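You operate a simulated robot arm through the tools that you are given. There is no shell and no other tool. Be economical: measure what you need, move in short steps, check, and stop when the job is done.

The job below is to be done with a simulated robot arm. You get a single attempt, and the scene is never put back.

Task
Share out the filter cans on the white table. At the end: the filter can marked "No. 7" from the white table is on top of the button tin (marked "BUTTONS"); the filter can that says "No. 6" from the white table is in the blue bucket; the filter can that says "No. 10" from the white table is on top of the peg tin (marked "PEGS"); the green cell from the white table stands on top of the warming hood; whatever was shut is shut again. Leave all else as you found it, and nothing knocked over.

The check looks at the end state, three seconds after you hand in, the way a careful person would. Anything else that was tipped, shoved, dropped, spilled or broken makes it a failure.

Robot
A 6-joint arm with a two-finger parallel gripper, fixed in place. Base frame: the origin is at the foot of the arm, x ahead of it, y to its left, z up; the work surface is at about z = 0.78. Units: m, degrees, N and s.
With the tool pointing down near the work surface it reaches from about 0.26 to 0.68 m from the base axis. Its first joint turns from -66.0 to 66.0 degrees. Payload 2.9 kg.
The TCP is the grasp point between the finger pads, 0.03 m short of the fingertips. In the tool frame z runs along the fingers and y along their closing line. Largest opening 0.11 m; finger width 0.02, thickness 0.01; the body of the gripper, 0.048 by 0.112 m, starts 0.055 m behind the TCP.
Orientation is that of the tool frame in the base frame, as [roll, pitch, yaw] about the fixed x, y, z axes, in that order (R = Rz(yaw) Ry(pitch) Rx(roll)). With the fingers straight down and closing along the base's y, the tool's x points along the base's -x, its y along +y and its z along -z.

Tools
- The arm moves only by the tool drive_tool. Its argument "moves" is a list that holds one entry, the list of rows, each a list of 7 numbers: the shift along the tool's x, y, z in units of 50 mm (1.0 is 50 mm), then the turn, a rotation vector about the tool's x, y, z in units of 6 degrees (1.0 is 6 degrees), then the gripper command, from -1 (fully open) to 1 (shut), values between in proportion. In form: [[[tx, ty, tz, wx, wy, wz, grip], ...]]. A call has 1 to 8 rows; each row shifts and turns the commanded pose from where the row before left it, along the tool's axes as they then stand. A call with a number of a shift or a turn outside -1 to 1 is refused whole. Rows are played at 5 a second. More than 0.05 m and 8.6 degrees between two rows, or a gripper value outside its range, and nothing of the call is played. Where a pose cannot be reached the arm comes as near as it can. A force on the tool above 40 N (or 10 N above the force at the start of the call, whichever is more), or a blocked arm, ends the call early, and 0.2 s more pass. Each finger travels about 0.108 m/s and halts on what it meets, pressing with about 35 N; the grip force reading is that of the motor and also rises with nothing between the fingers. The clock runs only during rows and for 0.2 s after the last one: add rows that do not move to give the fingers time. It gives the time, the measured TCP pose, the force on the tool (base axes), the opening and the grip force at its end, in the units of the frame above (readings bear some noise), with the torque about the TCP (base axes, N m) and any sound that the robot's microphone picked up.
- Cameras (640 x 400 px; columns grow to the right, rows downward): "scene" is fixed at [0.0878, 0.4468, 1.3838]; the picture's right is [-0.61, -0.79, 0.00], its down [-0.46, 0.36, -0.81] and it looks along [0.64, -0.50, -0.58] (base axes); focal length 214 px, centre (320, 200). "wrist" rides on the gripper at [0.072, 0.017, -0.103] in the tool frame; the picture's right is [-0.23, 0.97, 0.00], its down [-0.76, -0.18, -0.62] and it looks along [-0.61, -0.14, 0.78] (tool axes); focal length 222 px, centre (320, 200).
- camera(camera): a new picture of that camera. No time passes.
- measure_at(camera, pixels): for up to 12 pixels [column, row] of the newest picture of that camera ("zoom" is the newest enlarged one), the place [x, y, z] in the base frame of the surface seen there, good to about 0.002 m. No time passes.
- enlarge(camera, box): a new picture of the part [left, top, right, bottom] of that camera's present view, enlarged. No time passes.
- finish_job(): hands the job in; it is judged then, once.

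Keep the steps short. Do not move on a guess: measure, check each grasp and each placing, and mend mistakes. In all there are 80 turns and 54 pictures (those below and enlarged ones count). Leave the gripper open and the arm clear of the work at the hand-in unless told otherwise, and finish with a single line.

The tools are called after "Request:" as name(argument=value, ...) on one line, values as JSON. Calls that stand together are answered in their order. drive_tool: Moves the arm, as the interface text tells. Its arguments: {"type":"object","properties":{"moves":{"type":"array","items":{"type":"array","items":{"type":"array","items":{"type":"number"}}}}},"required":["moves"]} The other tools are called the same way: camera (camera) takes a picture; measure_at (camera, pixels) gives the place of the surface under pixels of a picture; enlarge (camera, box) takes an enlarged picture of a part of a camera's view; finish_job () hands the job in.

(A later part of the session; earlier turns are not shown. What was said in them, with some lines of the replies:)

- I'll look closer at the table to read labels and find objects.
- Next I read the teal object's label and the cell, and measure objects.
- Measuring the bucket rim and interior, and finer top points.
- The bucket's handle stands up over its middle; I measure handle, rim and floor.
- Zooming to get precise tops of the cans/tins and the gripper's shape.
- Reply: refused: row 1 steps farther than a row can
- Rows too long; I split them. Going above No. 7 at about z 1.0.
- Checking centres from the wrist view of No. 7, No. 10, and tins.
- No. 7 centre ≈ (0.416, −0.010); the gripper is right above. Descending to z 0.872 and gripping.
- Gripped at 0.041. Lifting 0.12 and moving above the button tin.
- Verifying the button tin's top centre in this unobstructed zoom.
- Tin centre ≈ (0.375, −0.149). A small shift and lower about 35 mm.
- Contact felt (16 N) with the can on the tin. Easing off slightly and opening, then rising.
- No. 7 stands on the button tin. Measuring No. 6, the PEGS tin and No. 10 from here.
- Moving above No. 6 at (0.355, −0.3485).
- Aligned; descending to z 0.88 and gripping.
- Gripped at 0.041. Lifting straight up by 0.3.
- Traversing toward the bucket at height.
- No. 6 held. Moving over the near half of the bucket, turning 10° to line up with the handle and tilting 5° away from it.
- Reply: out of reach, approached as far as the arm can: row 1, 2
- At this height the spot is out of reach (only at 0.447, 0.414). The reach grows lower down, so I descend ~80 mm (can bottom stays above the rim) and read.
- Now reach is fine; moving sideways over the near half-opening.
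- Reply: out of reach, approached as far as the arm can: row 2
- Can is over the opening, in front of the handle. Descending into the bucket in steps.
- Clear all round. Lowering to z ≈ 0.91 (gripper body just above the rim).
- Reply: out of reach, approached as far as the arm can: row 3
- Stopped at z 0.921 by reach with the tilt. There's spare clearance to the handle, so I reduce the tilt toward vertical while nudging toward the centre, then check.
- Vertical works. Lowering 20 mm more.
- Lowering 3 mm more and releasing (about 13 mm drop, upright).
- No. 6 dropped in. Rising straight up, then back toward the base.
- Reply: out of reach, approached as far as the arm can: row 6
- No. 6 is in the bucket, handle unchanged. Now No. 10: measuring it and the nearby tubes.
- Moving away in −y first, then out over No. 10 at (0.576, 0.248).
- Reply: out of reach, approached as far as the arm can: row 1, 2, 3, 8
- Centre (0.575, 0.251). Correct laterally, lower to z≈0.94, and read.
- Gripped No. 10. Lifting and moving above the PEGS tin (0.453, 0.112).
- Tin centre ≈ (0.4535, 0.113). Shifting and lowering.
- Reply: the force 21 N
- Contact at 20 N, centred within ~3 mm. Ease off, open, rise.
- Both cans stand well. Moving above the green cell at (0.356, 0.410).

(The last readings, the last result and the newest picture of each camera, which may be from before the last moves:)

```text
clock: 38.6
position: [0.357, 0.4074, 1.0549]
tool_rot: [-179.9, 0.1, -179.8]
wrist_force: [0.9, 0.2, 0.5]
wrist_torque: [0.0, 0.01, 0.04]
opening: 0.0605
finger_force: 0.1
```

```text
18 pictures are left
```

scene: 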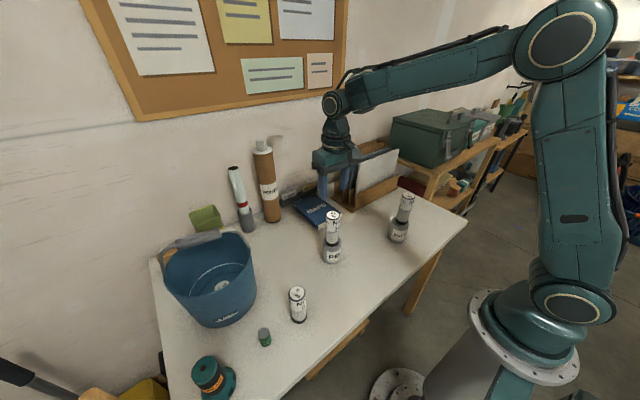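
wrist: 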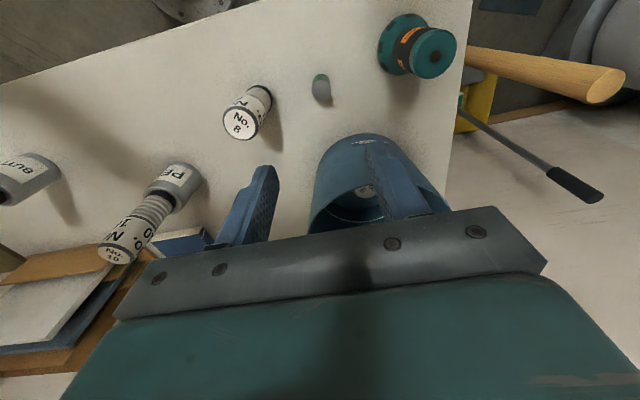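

Enlarging the hood and cell to see whether the brown spot is a dent or a knob.

Request:
enlarge(camera="wrist", box=[300, 0, 480, 110])

Request:
measure_at(camera="zoom", pixels=[[475, 197], [435, 190], [517, 190], [475, 232], [475, 155], [477, 185], [477, 210], [450, 175], [395, 250], [75, 300]])

```text
3.56 times, centred on (390, 55) of wrist
```

zoom: 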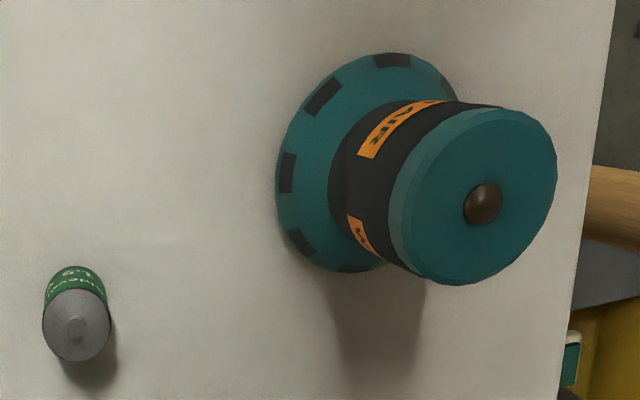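

```text
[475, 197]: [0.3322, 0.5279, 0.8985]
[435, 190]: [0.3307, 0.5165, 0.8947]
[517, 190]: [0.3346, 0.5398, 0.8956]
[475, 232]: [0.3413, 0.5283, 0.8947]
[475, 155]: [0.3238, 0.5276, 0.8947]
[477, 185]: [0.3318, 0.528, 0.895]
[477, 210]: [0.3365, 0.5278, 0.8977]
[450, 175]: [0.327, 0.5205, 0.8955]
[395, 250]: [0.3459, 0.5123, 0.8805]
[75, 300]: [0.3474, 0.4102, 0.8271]
```

Zooming very closely on the hood's top from both cameras.

Request:
enlarge(camera="wrist", box=[405, 25, 461, 82])

Request:
measure_at(camera="zoom", pixels=[[320, 200], [315, 215], [335, 220], [230, 200], [210, 210], [390, 100], [460, 200], [320, 340], [330, 75], [270, 290], [410, 280], [335, 185]])

Request:
enlarge(camera="scene", box=[190, 345, 240, 400])

```text
7.02 times, centred on (433, 54) of wrist
```

zoom: 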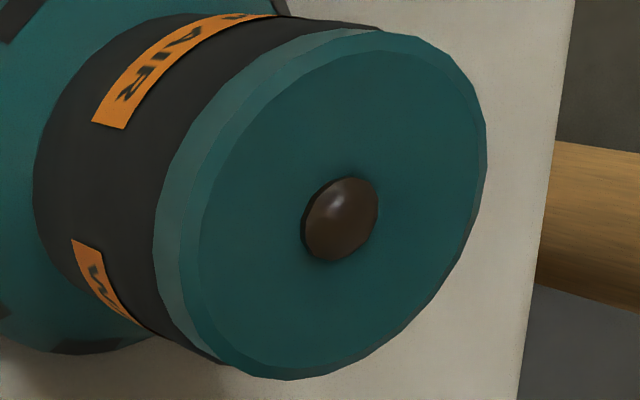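

```text
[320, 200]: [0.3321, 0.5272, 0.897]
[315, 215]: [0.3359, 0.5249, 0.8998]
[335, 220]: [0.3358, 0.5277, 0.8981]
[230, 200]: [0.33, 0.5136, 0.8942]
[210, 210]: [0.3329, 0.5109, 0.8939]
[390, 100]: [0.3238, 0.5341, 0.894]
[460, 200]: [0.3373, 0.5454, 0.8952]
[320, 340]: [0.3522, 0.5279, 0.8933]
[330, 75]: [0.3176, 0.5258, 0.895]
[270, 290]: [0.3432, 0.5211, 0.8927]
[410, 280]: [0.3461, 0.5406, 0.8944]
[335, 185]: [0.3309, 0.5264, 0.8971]
```

```text
7.27 times, centred on (215, 372) of scene
```

zoom: 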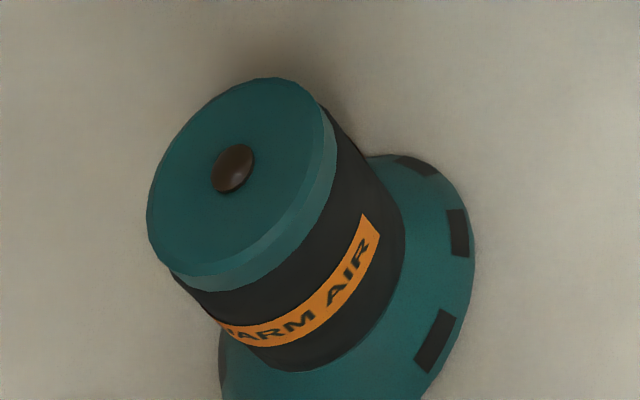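

The brown spot is a small raised dome (~5 mm radius, ~4 mm high) at the centre of a ~21 mm radius flat top; hood centre ≈ (0.335, 0.529). Now the cell's exact centre.

Request:
measure_at(camera="wrist", pixels=[[322, 90], [314, 90], [330, 90], [321, 98], [321, 82]])

```text
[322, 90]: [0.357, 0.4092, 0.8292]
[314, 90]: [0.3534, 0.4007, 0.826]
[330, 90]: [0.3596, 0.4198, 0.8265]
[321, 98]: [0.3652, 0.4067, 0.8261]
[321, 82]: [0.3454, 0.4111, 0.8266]
```

Cell centre (0.356, 0.410). Descending to z ≈ 0.82.

Request:
drive_tool(moves=[[[0.02, 0.05, 0.9, 0, 0, 0, -0.1], [0, 0, 0.9, 0, 0, 0, -0.1], [0, 0, 0.9, 0, 0, 0, -0.1], [0, 0, 0.9, 0, 0, 0, -0.1], [0, 0, 0.7, 0, 0, 0, -0.1], [0, 0, 0.4, 0, 0, 0, -0.1], [0, 0, 0, 0, 0, 0, -0.1]]])

```text
clock: 40.2
position: [0.3538, 0.4099, 0.8225]
tool_rot: [179.9, 0.3, -179.9]
wrist_force: [0.0, 0.4, 0.2]
wrist_torque: [0.0, 0.03, 0.03]
opening: 0.0603
finger_force: 0.1
```

Request:
drive_tool(moves=[[[-0.04, 0, 0.04, 0, 0, 0, -0.1], [0, 0, 0, 0, 0, 0, 0.8], [0, 0, 0, 0, 0, 0, 0.8], [0, 0, 0, 0, 0, 0, 0.8], [0, 0, 0, 0, 0, 0, 0.8]]])

Request:
enlarge(camera="wrist", box=[220, 110, 420, 240])

```text
clock: 41.4
position: [0.3561, 0.4118, 0.8191]
tool_rot: [179.9, 0.2, -179.9]
wrist_force: [0.1, 0.4, 0.2]
wrist_torque: [0.01, -0.02, 0.02]
opening: 0.0247
finger_force: 35.0
```

```text
3.08 times, centred on (320, 175) of wrist
```

zoom: 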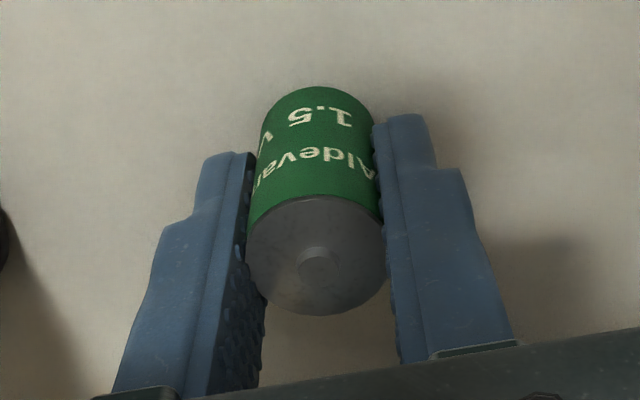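

Gripped at 0.0247. Measuring the cell's offset in the grip.

Request:
measure_at(camera="zoom", pixels=[[317, 262], [320, 310], [320, 203], [250, 255], [384, 255], [317, 252]])

Request:
drive_tool(moves=[[[0, 0, -0.5, 0, 0, 0, 0.8], [0, 0, -0.8, 0, 0, 0, 0.8], [0, 0, -0.9, 0, 0, 0, 0.8], [0, 0, -0.9, 0, 0, 0, 0.8], [0, 0, 0, 0, 0, 0, 0.8]]])

```text
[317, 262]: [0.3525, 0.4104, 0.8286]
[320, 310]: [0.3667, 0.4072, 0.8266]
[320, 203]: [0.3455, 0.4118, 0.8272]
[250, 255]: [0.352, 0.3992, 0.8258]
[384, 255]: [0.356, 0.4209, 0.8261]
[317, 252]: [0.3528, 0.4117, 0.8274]
```

```text
clock: 42.6
position: [0.3566, 0.41, 0.976]
tool_rot: [-180.0, 0.2, -179.8]
wrist_force: [0.0, -0.4, -0.1]
wrist_torque: [0.03, -0.01, 0.01]
opening: 0.0244
finger_force: 35.2
```

Cell is centred on the TCP; bottom 0.039 below it. I'll set the cell beside the dome, so I refine the hood's centre with more samples.

Request:
enlarge(camera="scene", box=[190, 345, 240, 400])

Request:
measure_at(camera="zoom", pixels=[[150, 220], [322, 115], [275, 82], [195, 272], [180, 130], [295, 210], [233, 168], [216, 178], [250, 160], [228, 150], [238, 186], [233, 180]])

```text
7.27 times, centred on (215, 372) of scene
```

zoom: 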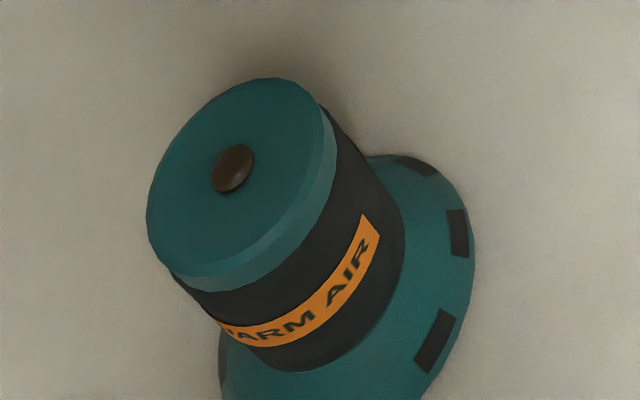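

```text
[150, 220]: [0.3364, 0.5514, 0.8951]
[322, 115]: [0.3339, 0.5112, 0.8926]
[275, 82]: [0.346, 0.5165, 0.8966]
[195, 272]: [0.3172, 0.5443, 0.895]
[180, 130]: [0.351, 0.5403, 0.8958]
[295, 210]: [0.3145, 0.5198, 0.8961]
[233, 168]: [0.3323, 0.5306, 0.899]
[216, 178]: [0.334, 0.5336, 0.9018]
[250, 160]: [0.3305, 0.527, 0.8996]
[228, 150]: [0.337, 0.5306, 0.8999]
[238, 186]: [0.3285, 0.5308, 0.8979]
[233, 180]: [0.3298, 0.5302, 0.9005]
```

Hood centre ≈ (0.334, 0.530), flat radius ≈ 21 mm, dome radius ≈ 4.5 mm. I'll place the cell 17.7 mm toward −y, in the fingers' closing line, so the fingers can catch a tip. Moving above that.

Request:
drive_tool(moves=[[[0.15, 0.68, 0, 0, 0, 0, 0.8], [0.15, 0.68, 0, 0, 0, 0, 0.8], [0.15, 0.69, 0, 0, 0, 0, 0.8], [0, 0, 0.3, 0, 0, 0, 0.8], [0, 0, 0, 0, 0, 0, 0.8], [0, 0, 0, 0, 0, 0, 0.8]]])

Request:
enlarge(camera="wrist", box=[240, 60, 420, 240])

Request:
enlarge(camera="scene", box=[180, 320, 250, 400])

```text
clock: 44.0
position: [0.3334, 0.5159, 0.9582]
tool_rot: [179.9, 0.2, -179.8]
wrist_force: [0.1, -0.1, -1.0]
wrist_torque: [0.0, 0.0, 0.0]
opening: 0.0246
finger_force: 34.8
```

```text
2.22 times, centred on (330, 150) of wrist
```

zoom: 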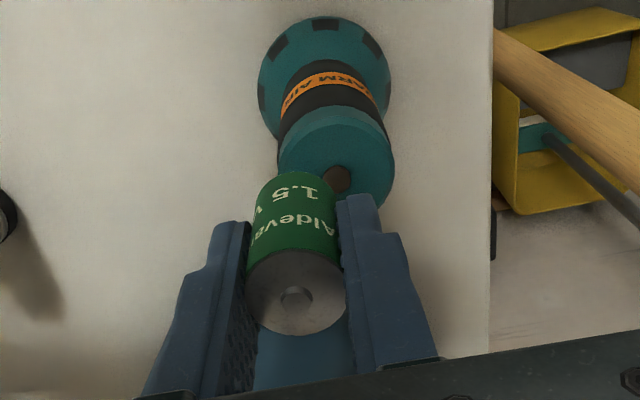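

```text
5.00 times, centred on (215, 360) of scene
```

zoom: 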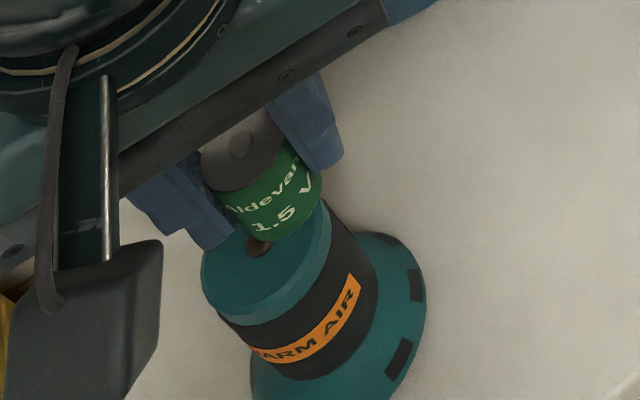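

Zooming the wrist view for a consistent measurement of cell, dome and disc edges.

Request:
enlarge(camera="wrist", box=[290, 100, 370, 180])

Request:
measure_at(camera="zoom", pixels=[[180, 130], [490, 130], [335, 65], [355, 180], [375, 175], [395, 180], [300, 190], [260, 200], [360, 150], [430, 130], [230, 120], [375, 190]])

```text
5.00 times, centred on (330, 140) of wrist
```

zoom: 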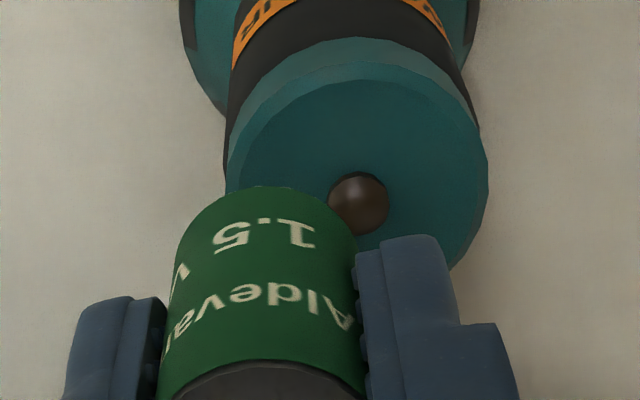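

```text
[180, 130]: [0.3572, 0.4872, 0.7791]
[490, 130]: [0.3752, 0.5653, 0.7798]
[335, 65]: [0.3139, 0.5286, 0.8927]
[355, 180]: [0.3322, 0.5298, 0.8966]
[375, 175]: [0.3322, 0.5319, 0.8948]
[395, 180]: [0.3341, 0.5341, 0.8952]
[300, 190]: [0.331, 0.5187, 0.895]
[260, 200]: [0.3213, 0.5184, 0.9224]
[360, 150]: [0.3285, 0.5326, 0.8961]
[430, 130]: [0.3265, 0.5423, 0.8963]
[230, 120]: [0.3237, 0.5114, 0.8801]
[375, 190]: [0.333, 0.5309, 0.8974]
```

Cell currently ≈ 12–13 mm from the dome's centre; needs ≈ 17.7. Shifting −4.5 mm in y and re-measuring.

Request:
drive_tool(moves=[[[0, -0.09, 0, 0, 0, 0, 0.8], [0, 0, 0, 0, 0, 0, 0.8], [0, 0, 0, 0, 0, 0, 0.8]]])

Request:
drive_tool(moves=[[[0, 0, 0.2, 0, 0, 0, 0.8], [0, 0, 0, 0, 0, 0, 0.8], [0, 0, 0, 0, 0, 0, 0.8]]])

Request:
enlarge(camera="wrist", box=[290, 100, 370, 180])

Request:
measure_at(camera="zoom", pixels=[[180, 230], [350, 230], [265, 192], [265, 230], [265, 260], [300, 240], [230, 240], [380, 180], [400, 180], [360, 180], [270, 300], [490, 180]])

```text
clock: 44.8
position: [0.3333, 0.5098, 0.9594]
tool_rot: [-180.0, 0.1, -180.0]
wrist_force: [-0.6, -0.3, -1.4]
wrist_torque: [0.01, -0.01, 0.0]
opening: 0.0247
finger_force: 34.9
```

```text
clock: 45.6
position: [0.3339, 0.5101, 0.9494]
tool_rot: [180.0, 0.2, -179.8]
wrist_force: [0.5, -0.2, 0.0]
wrist_torque: [0.0, 0.01, -0.01]
opening: 0.0246
finger_force: 35.0
```

```text
5.00 times, centred on (330, 140) of wrist
```

zoom: 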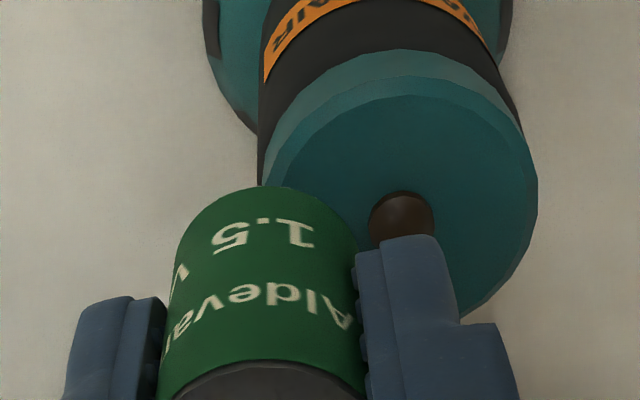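

```text
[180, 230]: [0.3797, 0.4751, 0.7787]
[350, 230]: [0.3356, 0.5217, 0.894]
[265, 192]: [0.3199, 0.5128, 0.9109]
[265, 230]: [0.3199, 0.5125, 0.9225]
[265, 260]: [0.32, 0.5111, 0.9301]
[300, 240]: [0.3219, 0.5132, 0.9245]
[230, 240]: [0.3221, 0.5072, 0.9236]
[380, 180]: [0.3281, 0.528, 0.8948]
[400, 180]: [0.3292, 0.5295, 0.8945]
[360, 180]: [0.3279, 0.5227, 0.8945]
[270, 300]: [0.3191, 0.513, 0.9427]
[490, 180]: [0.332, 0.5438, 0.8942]
```

Cell ≈ (0.332, 0.511), dome centre ≈ (0.334, 0.529): 18 mm apart, as wanted. Lowering gently to contact.

Request:
drive_tool(moves=[[[0, 0, 0.15, 0, 0, 0, 0.8], [0, 0, 0.08, 0, 0, 0, 0.8], [0, 0, 0.04, 0, 0, 0, 0.8], [0, 0, 0, 0, 0, 0, 0.8]]])

```text
clock: 46.6
position: [0.3317, 0.5099, 0.9363]
tool_rot: [179.8, 0.4, -179.8]
wrist_force: [-1.0, -3.6, 15.7]
wrist_torque: [-0.08, 0.1, 0.01]
opening: 0.0244
finger_force: 34.9
```

Contact, 1–2 mm higher than predicted with a slight sideways push of −3.6 N in y — maybe touching the dome. I raise 3 mm, look, and compare.

Request:
drive_tool(moves=[[[0, 0, -0.06, 0, 0, 0, 0.8], [0, -0.02, 0, 0, 0, 0, 0.8], [0, 0, 0, 0, 0, 0, 0.8]]])

Request:
drive_tool(moves=[[[0, 0, 0.03, 0, 0, 0, 0.8], [0, 0, 0.015, 0, 0, 0, 0.8], [0, 0, 0, 0, 0, 0, 0.8], [0, 0, 0, 0, 0, 0, 0.8]]])

Request:
enlarge(camera="wrist", box=[300, 120, 370, 190])

Request:
enlarge(camera="scene", box=[195, 345, 245, 395])

```text
clock: 47.4
position: [0.3315, 0.5093, 0.9378]
tool_rot: [-180.0, 0.0, -179.9]
wrist_force: [-0.5, 1.5, 3.7]
wrist_torque: [0.12, 0.04, 0.0]
opening: 0.0247
finger_force: 35.5
```

```text
clock: 48.4
position: [0.3321, 0.5091, 0.9361]
tool_rot: [179.8, 0.1, -180.0]
wrist_force: [-4.6, 0.4, 17.8]
wrist_torque: [0.11, 0.26, 0.0]
opening: 0.0247
finger_force: 35.4
```

```text
5.71 times, centred on (335, 155) of wrist
```

zoom: 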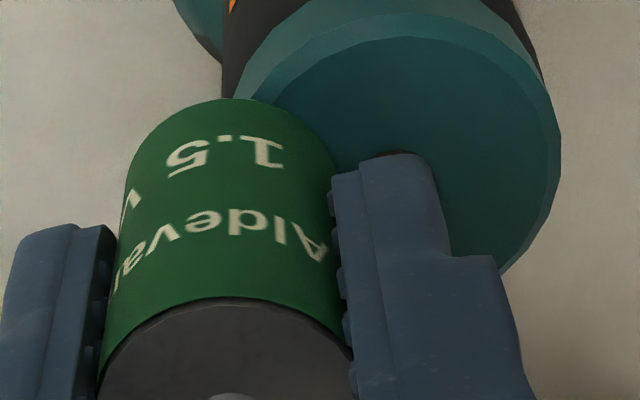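

```text
8.00 times, centred on (220, 370) of scene
```

zoom: 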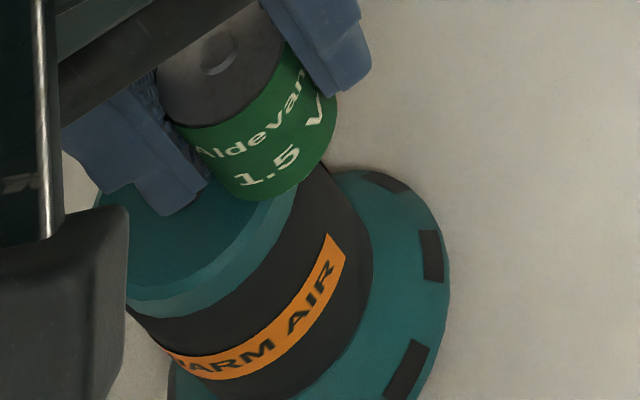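

Now no side push at the same height: it sits flat on the disc. Measuring how far the cell's axis lies inside the edge.

Request:
measure_at(camera="zoom", pixels=[[265, 192], [330, 140], [215, 175], [300, 165], [240, 188], [255, 225], [200, 275], [140, 285], [120, 200], [290, 185], [220, 245], [218, 65]])

Request:
enlarge(camera="wrist", box=[300, 120, 370, 190])

Request:
measure_at(camera="zoom", pixels=[[235, 102], [180, 120], [290, 120], [135, 170], [325, 165], [420, 42], [555, 165], [510, 75], [330, 65], [500, 250], [280, 100], [545, 130]])

```text
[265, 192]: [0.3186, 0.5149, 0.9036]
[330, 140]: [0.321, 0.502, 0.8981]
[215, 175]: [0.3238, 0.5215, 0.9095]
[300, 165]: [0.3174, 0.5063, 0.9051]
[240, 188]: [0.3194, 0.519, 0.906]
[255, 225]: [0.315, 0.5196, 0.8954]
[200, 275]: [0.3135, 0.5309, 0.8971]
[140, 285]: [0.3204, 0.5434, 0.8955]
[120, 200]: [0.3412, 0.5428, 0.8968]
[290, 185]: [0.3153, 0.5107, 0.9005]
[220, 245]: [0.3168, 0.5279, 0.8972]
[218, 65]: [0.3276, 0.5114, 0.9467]
```

```text
5.71 times, centred on (335, 155) of wrist
```

zoom: 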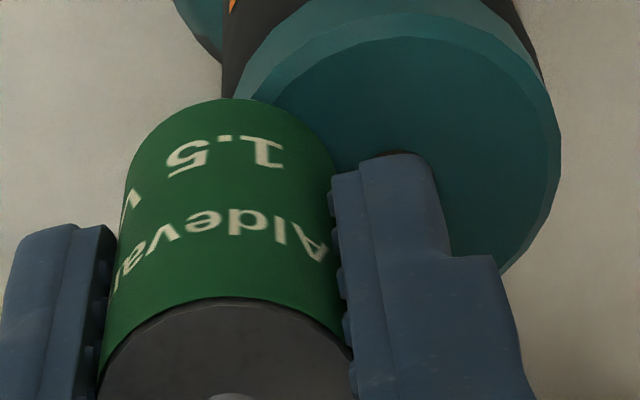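

```text
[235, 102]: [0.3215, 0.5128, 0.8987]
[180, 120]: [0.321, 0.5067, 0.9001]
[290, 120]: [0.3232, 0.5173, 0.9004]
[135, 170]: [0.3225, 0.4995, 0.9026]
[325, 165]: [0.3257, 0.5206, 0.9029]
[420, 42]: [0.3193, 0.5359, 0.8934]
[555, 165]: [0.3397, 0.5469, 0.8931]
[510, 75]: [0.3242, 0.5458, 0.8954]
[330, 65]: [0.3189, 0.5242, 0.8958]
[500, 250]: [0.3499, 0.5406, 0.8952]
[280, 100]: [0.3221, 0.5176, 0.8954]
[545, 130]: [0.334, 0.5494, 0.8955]
```

Fit: the cell's axis is ≈18.7 mm from the hood centre; flat radius ≈20.8, dome needs ≥17.1 — mid-window. Easing the load and opening just a little to see if it stands by itself.

Request:
drive_tool(moves=[[[0, 0, -0.04, 0, 0, 0, 0.8], [0, 0, 0, 0, 0, 0, 0.8], [0, 0, 0, 0, 0, 0, 0.5], [0, 0, 0, 0, 0, 0, 0.45], [0, 0, 0, 0, 0, 0, 0.45], [0, 0, 0, 0, 0, 0, 0.45]]])

Request:
enlarge(camera="wrist", box=[280, 110, 380, 210])

```text
clock: 49.8
position: [0.3329, 0.5092, 0.9381]
tool_rot: [-180.0, 0.1, -179.9]
wrist_force: [0.1, -0.2, -0.7]
wrist_torque: [0.01, 0.0, -0.02]
opening: 0.0302
finger_force: 0.0
```

```text
4.00 times, centred on (330, 160) of wrist
```

zoom: 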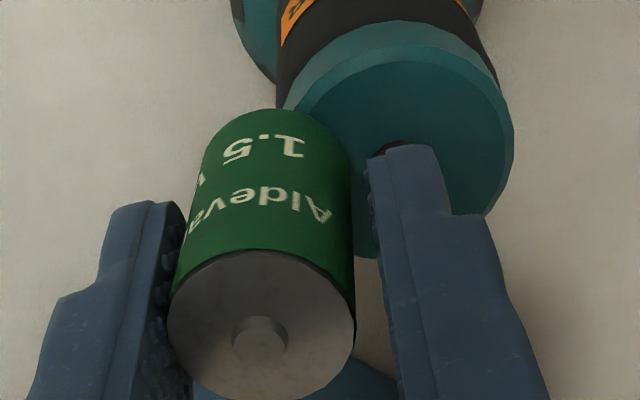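

The gap shows only on the right: the cell may be leaning onto the outer finger. Measuring its top.

Request:
measure_at(camera="zoom", pixels=[[262, 335], [172, 320], [350, 310], [262, 395], [255, 255], [275, 115], [215, 140], [335, 150], [225, 290], [300, 290], [225, 370], [310, 370]])

Request:
enlarge(camera="scene", box=[195, 345, 245, 395])

```text
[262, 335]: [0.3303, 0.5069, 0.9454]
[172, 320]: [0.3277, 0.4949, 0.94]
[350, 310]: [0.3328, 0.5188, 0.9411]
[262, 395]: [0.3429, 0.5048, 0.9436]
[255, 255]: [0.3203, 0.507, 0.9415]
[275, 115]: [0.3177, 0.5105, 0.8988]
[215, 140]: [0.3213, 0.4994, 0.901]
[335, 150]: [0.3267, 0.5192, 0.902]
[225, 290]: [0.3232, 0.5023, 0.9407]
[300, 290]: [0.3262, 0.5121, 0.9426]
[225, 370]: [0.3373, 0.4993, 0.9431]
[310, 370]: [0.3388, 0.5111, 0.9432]
```

```text
8.00 times, centred on (220, 370) of scene
```

zoom: 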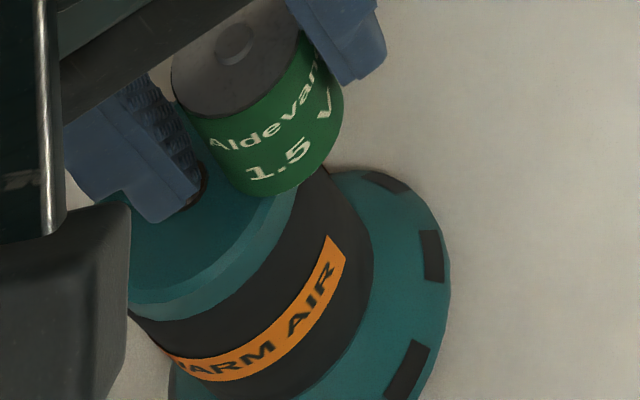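

The cell's top leans ≈3 mm outward: unsupported there, held by the finger. I regrasp it (this squares it up), lift 12 mm, and try instead over the centre, feeling whether the dome is really a bump.

Request:
drive_tool(moves=[[[0, 0, 0, 0, 0, 0, 0.5], [0, 0, 0, 0, 0, 0, 0.8], [0, 0, 0, 0, 0, 0, 0.8], [0, 0, 0, 0, 0, 0, 0.8], [0, 0, -0.24, 0, 0, 0, 0.8], [0, 0, 0, 0, 0, 0, 0.8]]])

Request:
enlarge(camera="wrist", box=[280, 110, 380, 210])

Request:
measure_at(camera="zoom", pixels=[[262, 335], [185, 320], [335, 310], [262, 385], [255, 265], [258, 125], [205, 150], [310, 150], [390, 160], [410, 145], [400, 160]])

```text
clock: 51.2
position: [0.3332, 0.508, 0.9511]
tool_rot: [180.0, 0.2, -179.9]
wrist_force: [0.2, -0.4, 0.0]
wrist_torque: [-0.01, -0.03, 0.01]
opening: 0.0245
finger_force: 35.4
```

```text
4.00 times, centred on (330, 160) of wrist
```

zoom: 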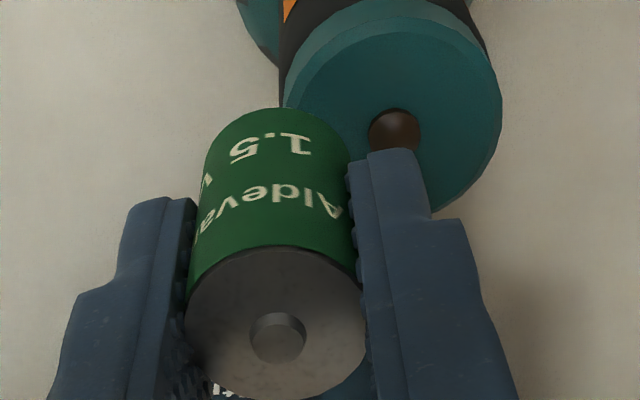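

```text
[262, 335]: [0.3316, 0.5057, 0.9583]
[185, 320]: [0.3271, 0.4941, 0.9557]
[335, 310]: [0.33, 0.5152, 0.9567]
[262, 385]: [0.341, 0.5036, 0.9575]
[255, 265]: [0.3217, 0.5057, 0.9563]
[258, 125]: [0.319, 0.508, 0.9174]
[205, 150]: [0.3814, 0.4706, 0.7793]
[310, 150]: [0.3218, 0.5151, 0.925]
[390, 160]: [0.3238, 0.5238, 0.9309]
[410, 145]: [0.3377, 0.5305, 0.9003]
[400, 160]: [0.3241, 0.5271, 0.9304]
```

Regrasped cleanly. The cell's axis is ≈ (0.332, 0.507): it was too far out. Moving it over the hood's centre and feeling for contact height there.

Request:
drive_tool(moves=[[[0, 0, -0.06, 0, 0, 0, 0.8], [-0.04, 0.43, 0, 0, 0, 0, 0.8], [0, 0, 0, 0, 0, 0, 0.8], [0, 0, 0.1, 0, 0, 0, 0.8], [0, 0, 0.06, 0, 0, 0, 0.8], [0, 0, 0, 0, 0, 0, 0.8]]])

Request:
drive_tool(moves=[[[0, 0, 0.05, 0, 0, 0, 0.8], [0, 0, 0, 0, 0, 0, 0.8]]])

```text
clock: 52.6
position: [0.3343, 0.5287, 0.9453]
tool_rot: [-180.0, 0.1, -179.8]
wrist_force: [-0.1, -0.1, -1.2]
wrist_torque: [0.0, 0.02, 0.03]
opening: 0.0245
finger_force: 34.8
```

```text
clock: 53.2
position: [0.3347, 0.5296, 0.9443]
tool_rot: [-179.9, 0.1, -180.0]
wrist_force: [1.1, -0.6, -0.3]
wrist_torque: [0.01, -0.03, 0.0]
opening: 0.0246
finger_force: 35.3
```

Request:
drive_tool(moves=[[[0, 0, 0.03, 0, 0, 0, 0.8], [0, 0, 0.03, 0, 0, 0, 0.8], [0, 0, 0, 0, 0, 0, 0.8]]])

```text
clock: 54.0
position: [0.3361, 0.5325, 0.9402]
tool_rot: [180.0, 0.2, -179.9]
wrist_force: [-0.4, 0.0, -0.7]
wrist_torque: [-0.03, -0.02, 0.0]
opening: 0.0244
finger_force: 35.3
```

Request:
drive_tool(moves=[[[0, 0, 0.03, 0, 0, 0, 0.8], [0, 0, 0, 0, 0, 0, 0.8]]])

Request:
drive_tool(moves=[[[0, 0, 0.02, 0, 0, 0, 0.8], [0, 0, 0, 0, 0, 0, 0.8]]])

```text
clock: 54.6
position: [0.3337, 0.5312, 0.9383]
tool_rot: [180.0, 0.3, -179.9]
wrist_force: [0.4, 0.2, -0.6]
wrist_torque: [-0.01, -0.01, 0.01]
opening: 0.0245
finger_force: 34.7
```

```text
clock: 55.2
position: [0.3346, 0.5315, 0.9378]
tool_rot: [179.9, 0.3, -180.0]
wrist_force: [-1.9, -1.5, 7.3]
wrist_torque: [-0.11, 0.1, 0.0]
opening: 0.0242
finger_force: 35.4
```

Contact comes at about the disc's height (0.9378), not clearly higher. Opening slightly here to see if it stands flat; at the centre it can't fall off.

Request:
drive_tool(moves=[[[0, 0, -0.01, 0, 0, 0, 0.8], [0, 0, 0, 0, 0, 0, 0.5], [0, 0, 0, 0, 0, 0, 0.42], [0, 0, 0, 0, 0, 0, 0.42], [0, 0, 0, 0, 0, 0, 0.42], [0, 0, 0, 0, 0, 0, 0.42]]])

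Request:
enlarge(camera="wrist", box=[280, 110, 380, 210])

Request:
measure_at(camera="zoom", pixels=[[262, 335], [190, 320], [330, 310], [262, 385], [255, 270], [258, 125], [215, 150], [310, 150], [230, 290], [300, 290], [230, 360], [300, 360]])

```text
clock: 56.6
position: [0.3347, 0.5305, 0.9384]
tool_rot: [180.0, 0.3, -179.9]
wrist_force: [-0.3, 0.0, -0.6]
wrist_torque: [0.02, 0.01, -0.02]
opening: 0.0321
finger_force: 0.1
```

```text
4.00 times, centred on (330, 160) of wrist
```

zoom: 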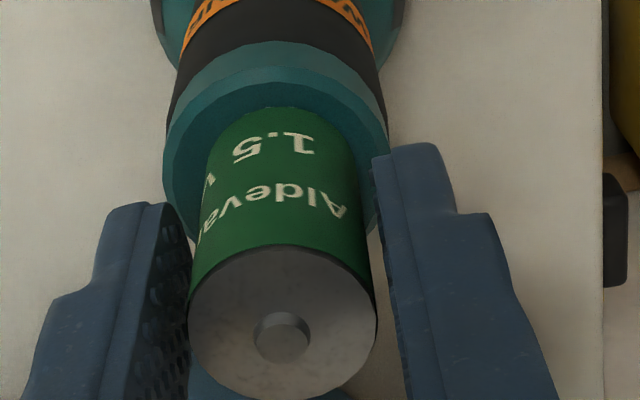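

```text
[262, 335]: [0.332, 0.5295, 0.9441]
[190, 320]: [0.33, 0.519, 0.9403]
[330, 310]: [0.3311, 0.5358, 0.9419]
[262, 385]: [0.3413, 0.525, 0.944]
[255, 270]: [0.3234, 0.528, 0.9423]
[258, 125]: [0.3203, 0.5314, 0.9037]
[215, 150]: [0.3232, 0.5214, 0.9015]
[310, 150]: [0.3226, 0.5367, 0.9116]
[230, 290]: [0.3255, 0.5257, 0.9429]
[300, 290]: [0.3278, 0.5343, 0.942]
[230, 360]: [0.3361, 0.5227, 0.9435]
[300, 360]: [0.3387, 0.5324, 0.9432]
```

It stands upright with gaps on both sides, bottom ≈ 0.8965 — essentially on the disc. Opening wider and viewing from the scene camera.

Request:
drive_tool(moves=[[[0, 0, 0, 0, 0, 0, 0.2], [0, 0, 0, 0, 0, 0, -0.1], [0, 0, 0, 0, 0, 0, -0.1], [0, 0, 0, 0, 0, 0, -0.1]]])

Request:
drive_tool(moves=[[[0, 0, -0.5, 0, 0, 0, -0.1], [0, 0, -0.8, 0, 0, 0, -0.1], [0, 0, -0.9, 0, 0, 0, -0.1], [0.4, -0.8, 0, 0, 0, 0, -0.1], [0.4, -0.8, 0, 0, 0, 0, -0.1], [0.4, -0.8, 0, 0, 0, 0, -0.1], [0.4, -0.8, 0, 0, 0, 0, -1], [0, 0, 0, 0, 0, 0, -1]]])

Request:
enlarge(camera="scene", box=[185, 325, 245, 400])

```text
clock: 57.6
position: [0.3336, 0.5306, 0.9376]
tool_rot: [179.9, 0.2, -179.9]
wrist_force: [-0.1, -0.1, -0.6]
wrist_torque: [0.0, 0.04, -0.01]
opening: 0.0604
finger_force: 0.1
```

```text
clock: 59.4
position: [0.2538, 0.368, 1.0478]
tool_rot: [179.9, 0.2, -179.9]
wrist_force: [0.4, -0.8, -0.3]
wrist_torque: [0.02, 0.01, -0.02]
opening: 0.11
finger_force: 0.1
```

```text
5.33 times, centred on (215, 362) of scene
```

zoom: 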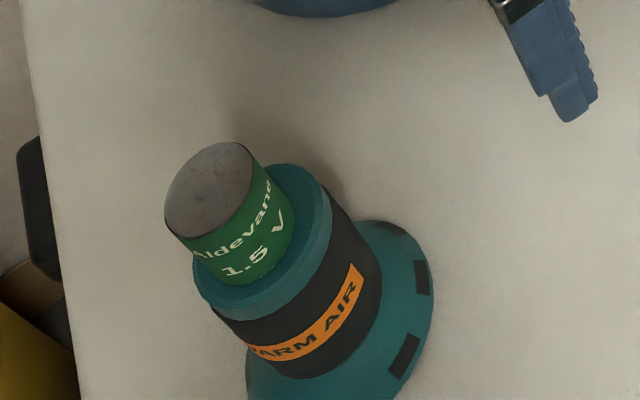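

The cell stands upright on the hood. A final overall look.

Request:
camera(camera="scene")

Request:
measure_at(camera="scene", pixels=[[205, 355], [331, 213], [405, 194], [297, 291], [218, 288], [190, 237]])

```text
0 pictures are left
```

scene: 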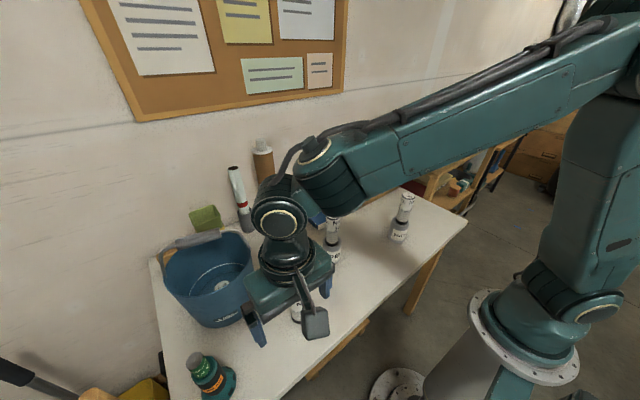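

```text
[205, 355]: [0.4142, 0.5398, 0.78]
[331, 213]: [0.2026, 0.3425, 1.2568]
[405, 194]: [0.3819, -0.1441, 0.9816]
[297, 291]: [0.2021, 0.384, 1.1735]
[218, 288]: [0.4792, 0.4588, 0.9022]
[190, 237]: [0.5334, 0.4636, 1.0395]
```

All is in place; raising the arm clear before handing in.

Request:
drive_tool(moves=[[[0, 0, -0.9, 0, 0, 0, -1], [0, 0, -0.9, 0, 0, 0, -1], [-0.5, -0.8, 0, 0, 0, 0, -1], [-0.5, -0.8, 0, 0, 0, 0, -1], [-0.5, -0.8, 0, 0, 0, 0, -1], [0, 0, 0, 0, 0, 0, -1]]])

Request:
measure_at(camera="scene", pixels=[[195, 358], [194, 363]])

```text
clock: 60.8
position: [0.3277, 0.2457, 1.137]
tool_rot: [180.0, 0.2, -179.8]
wrist_force: [-0.4, -0.1, 0.8]
wrist_torque: [0.01, 0.02, 0.01]
opening: 0.11
finger_force: 0.0
```

```text
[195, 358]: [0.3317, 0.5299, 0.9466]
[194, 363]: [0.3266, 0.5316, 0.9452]
```

Request:
finish_job()

```text
The job is handed in.
```

No. 7 is on the button tin, No. 10 is on the peg tin, No. 6 stands in the blue bucket, and the green cell stands on the warming hood; nothing had to be opened, and I saw nothing tipped or shoved.
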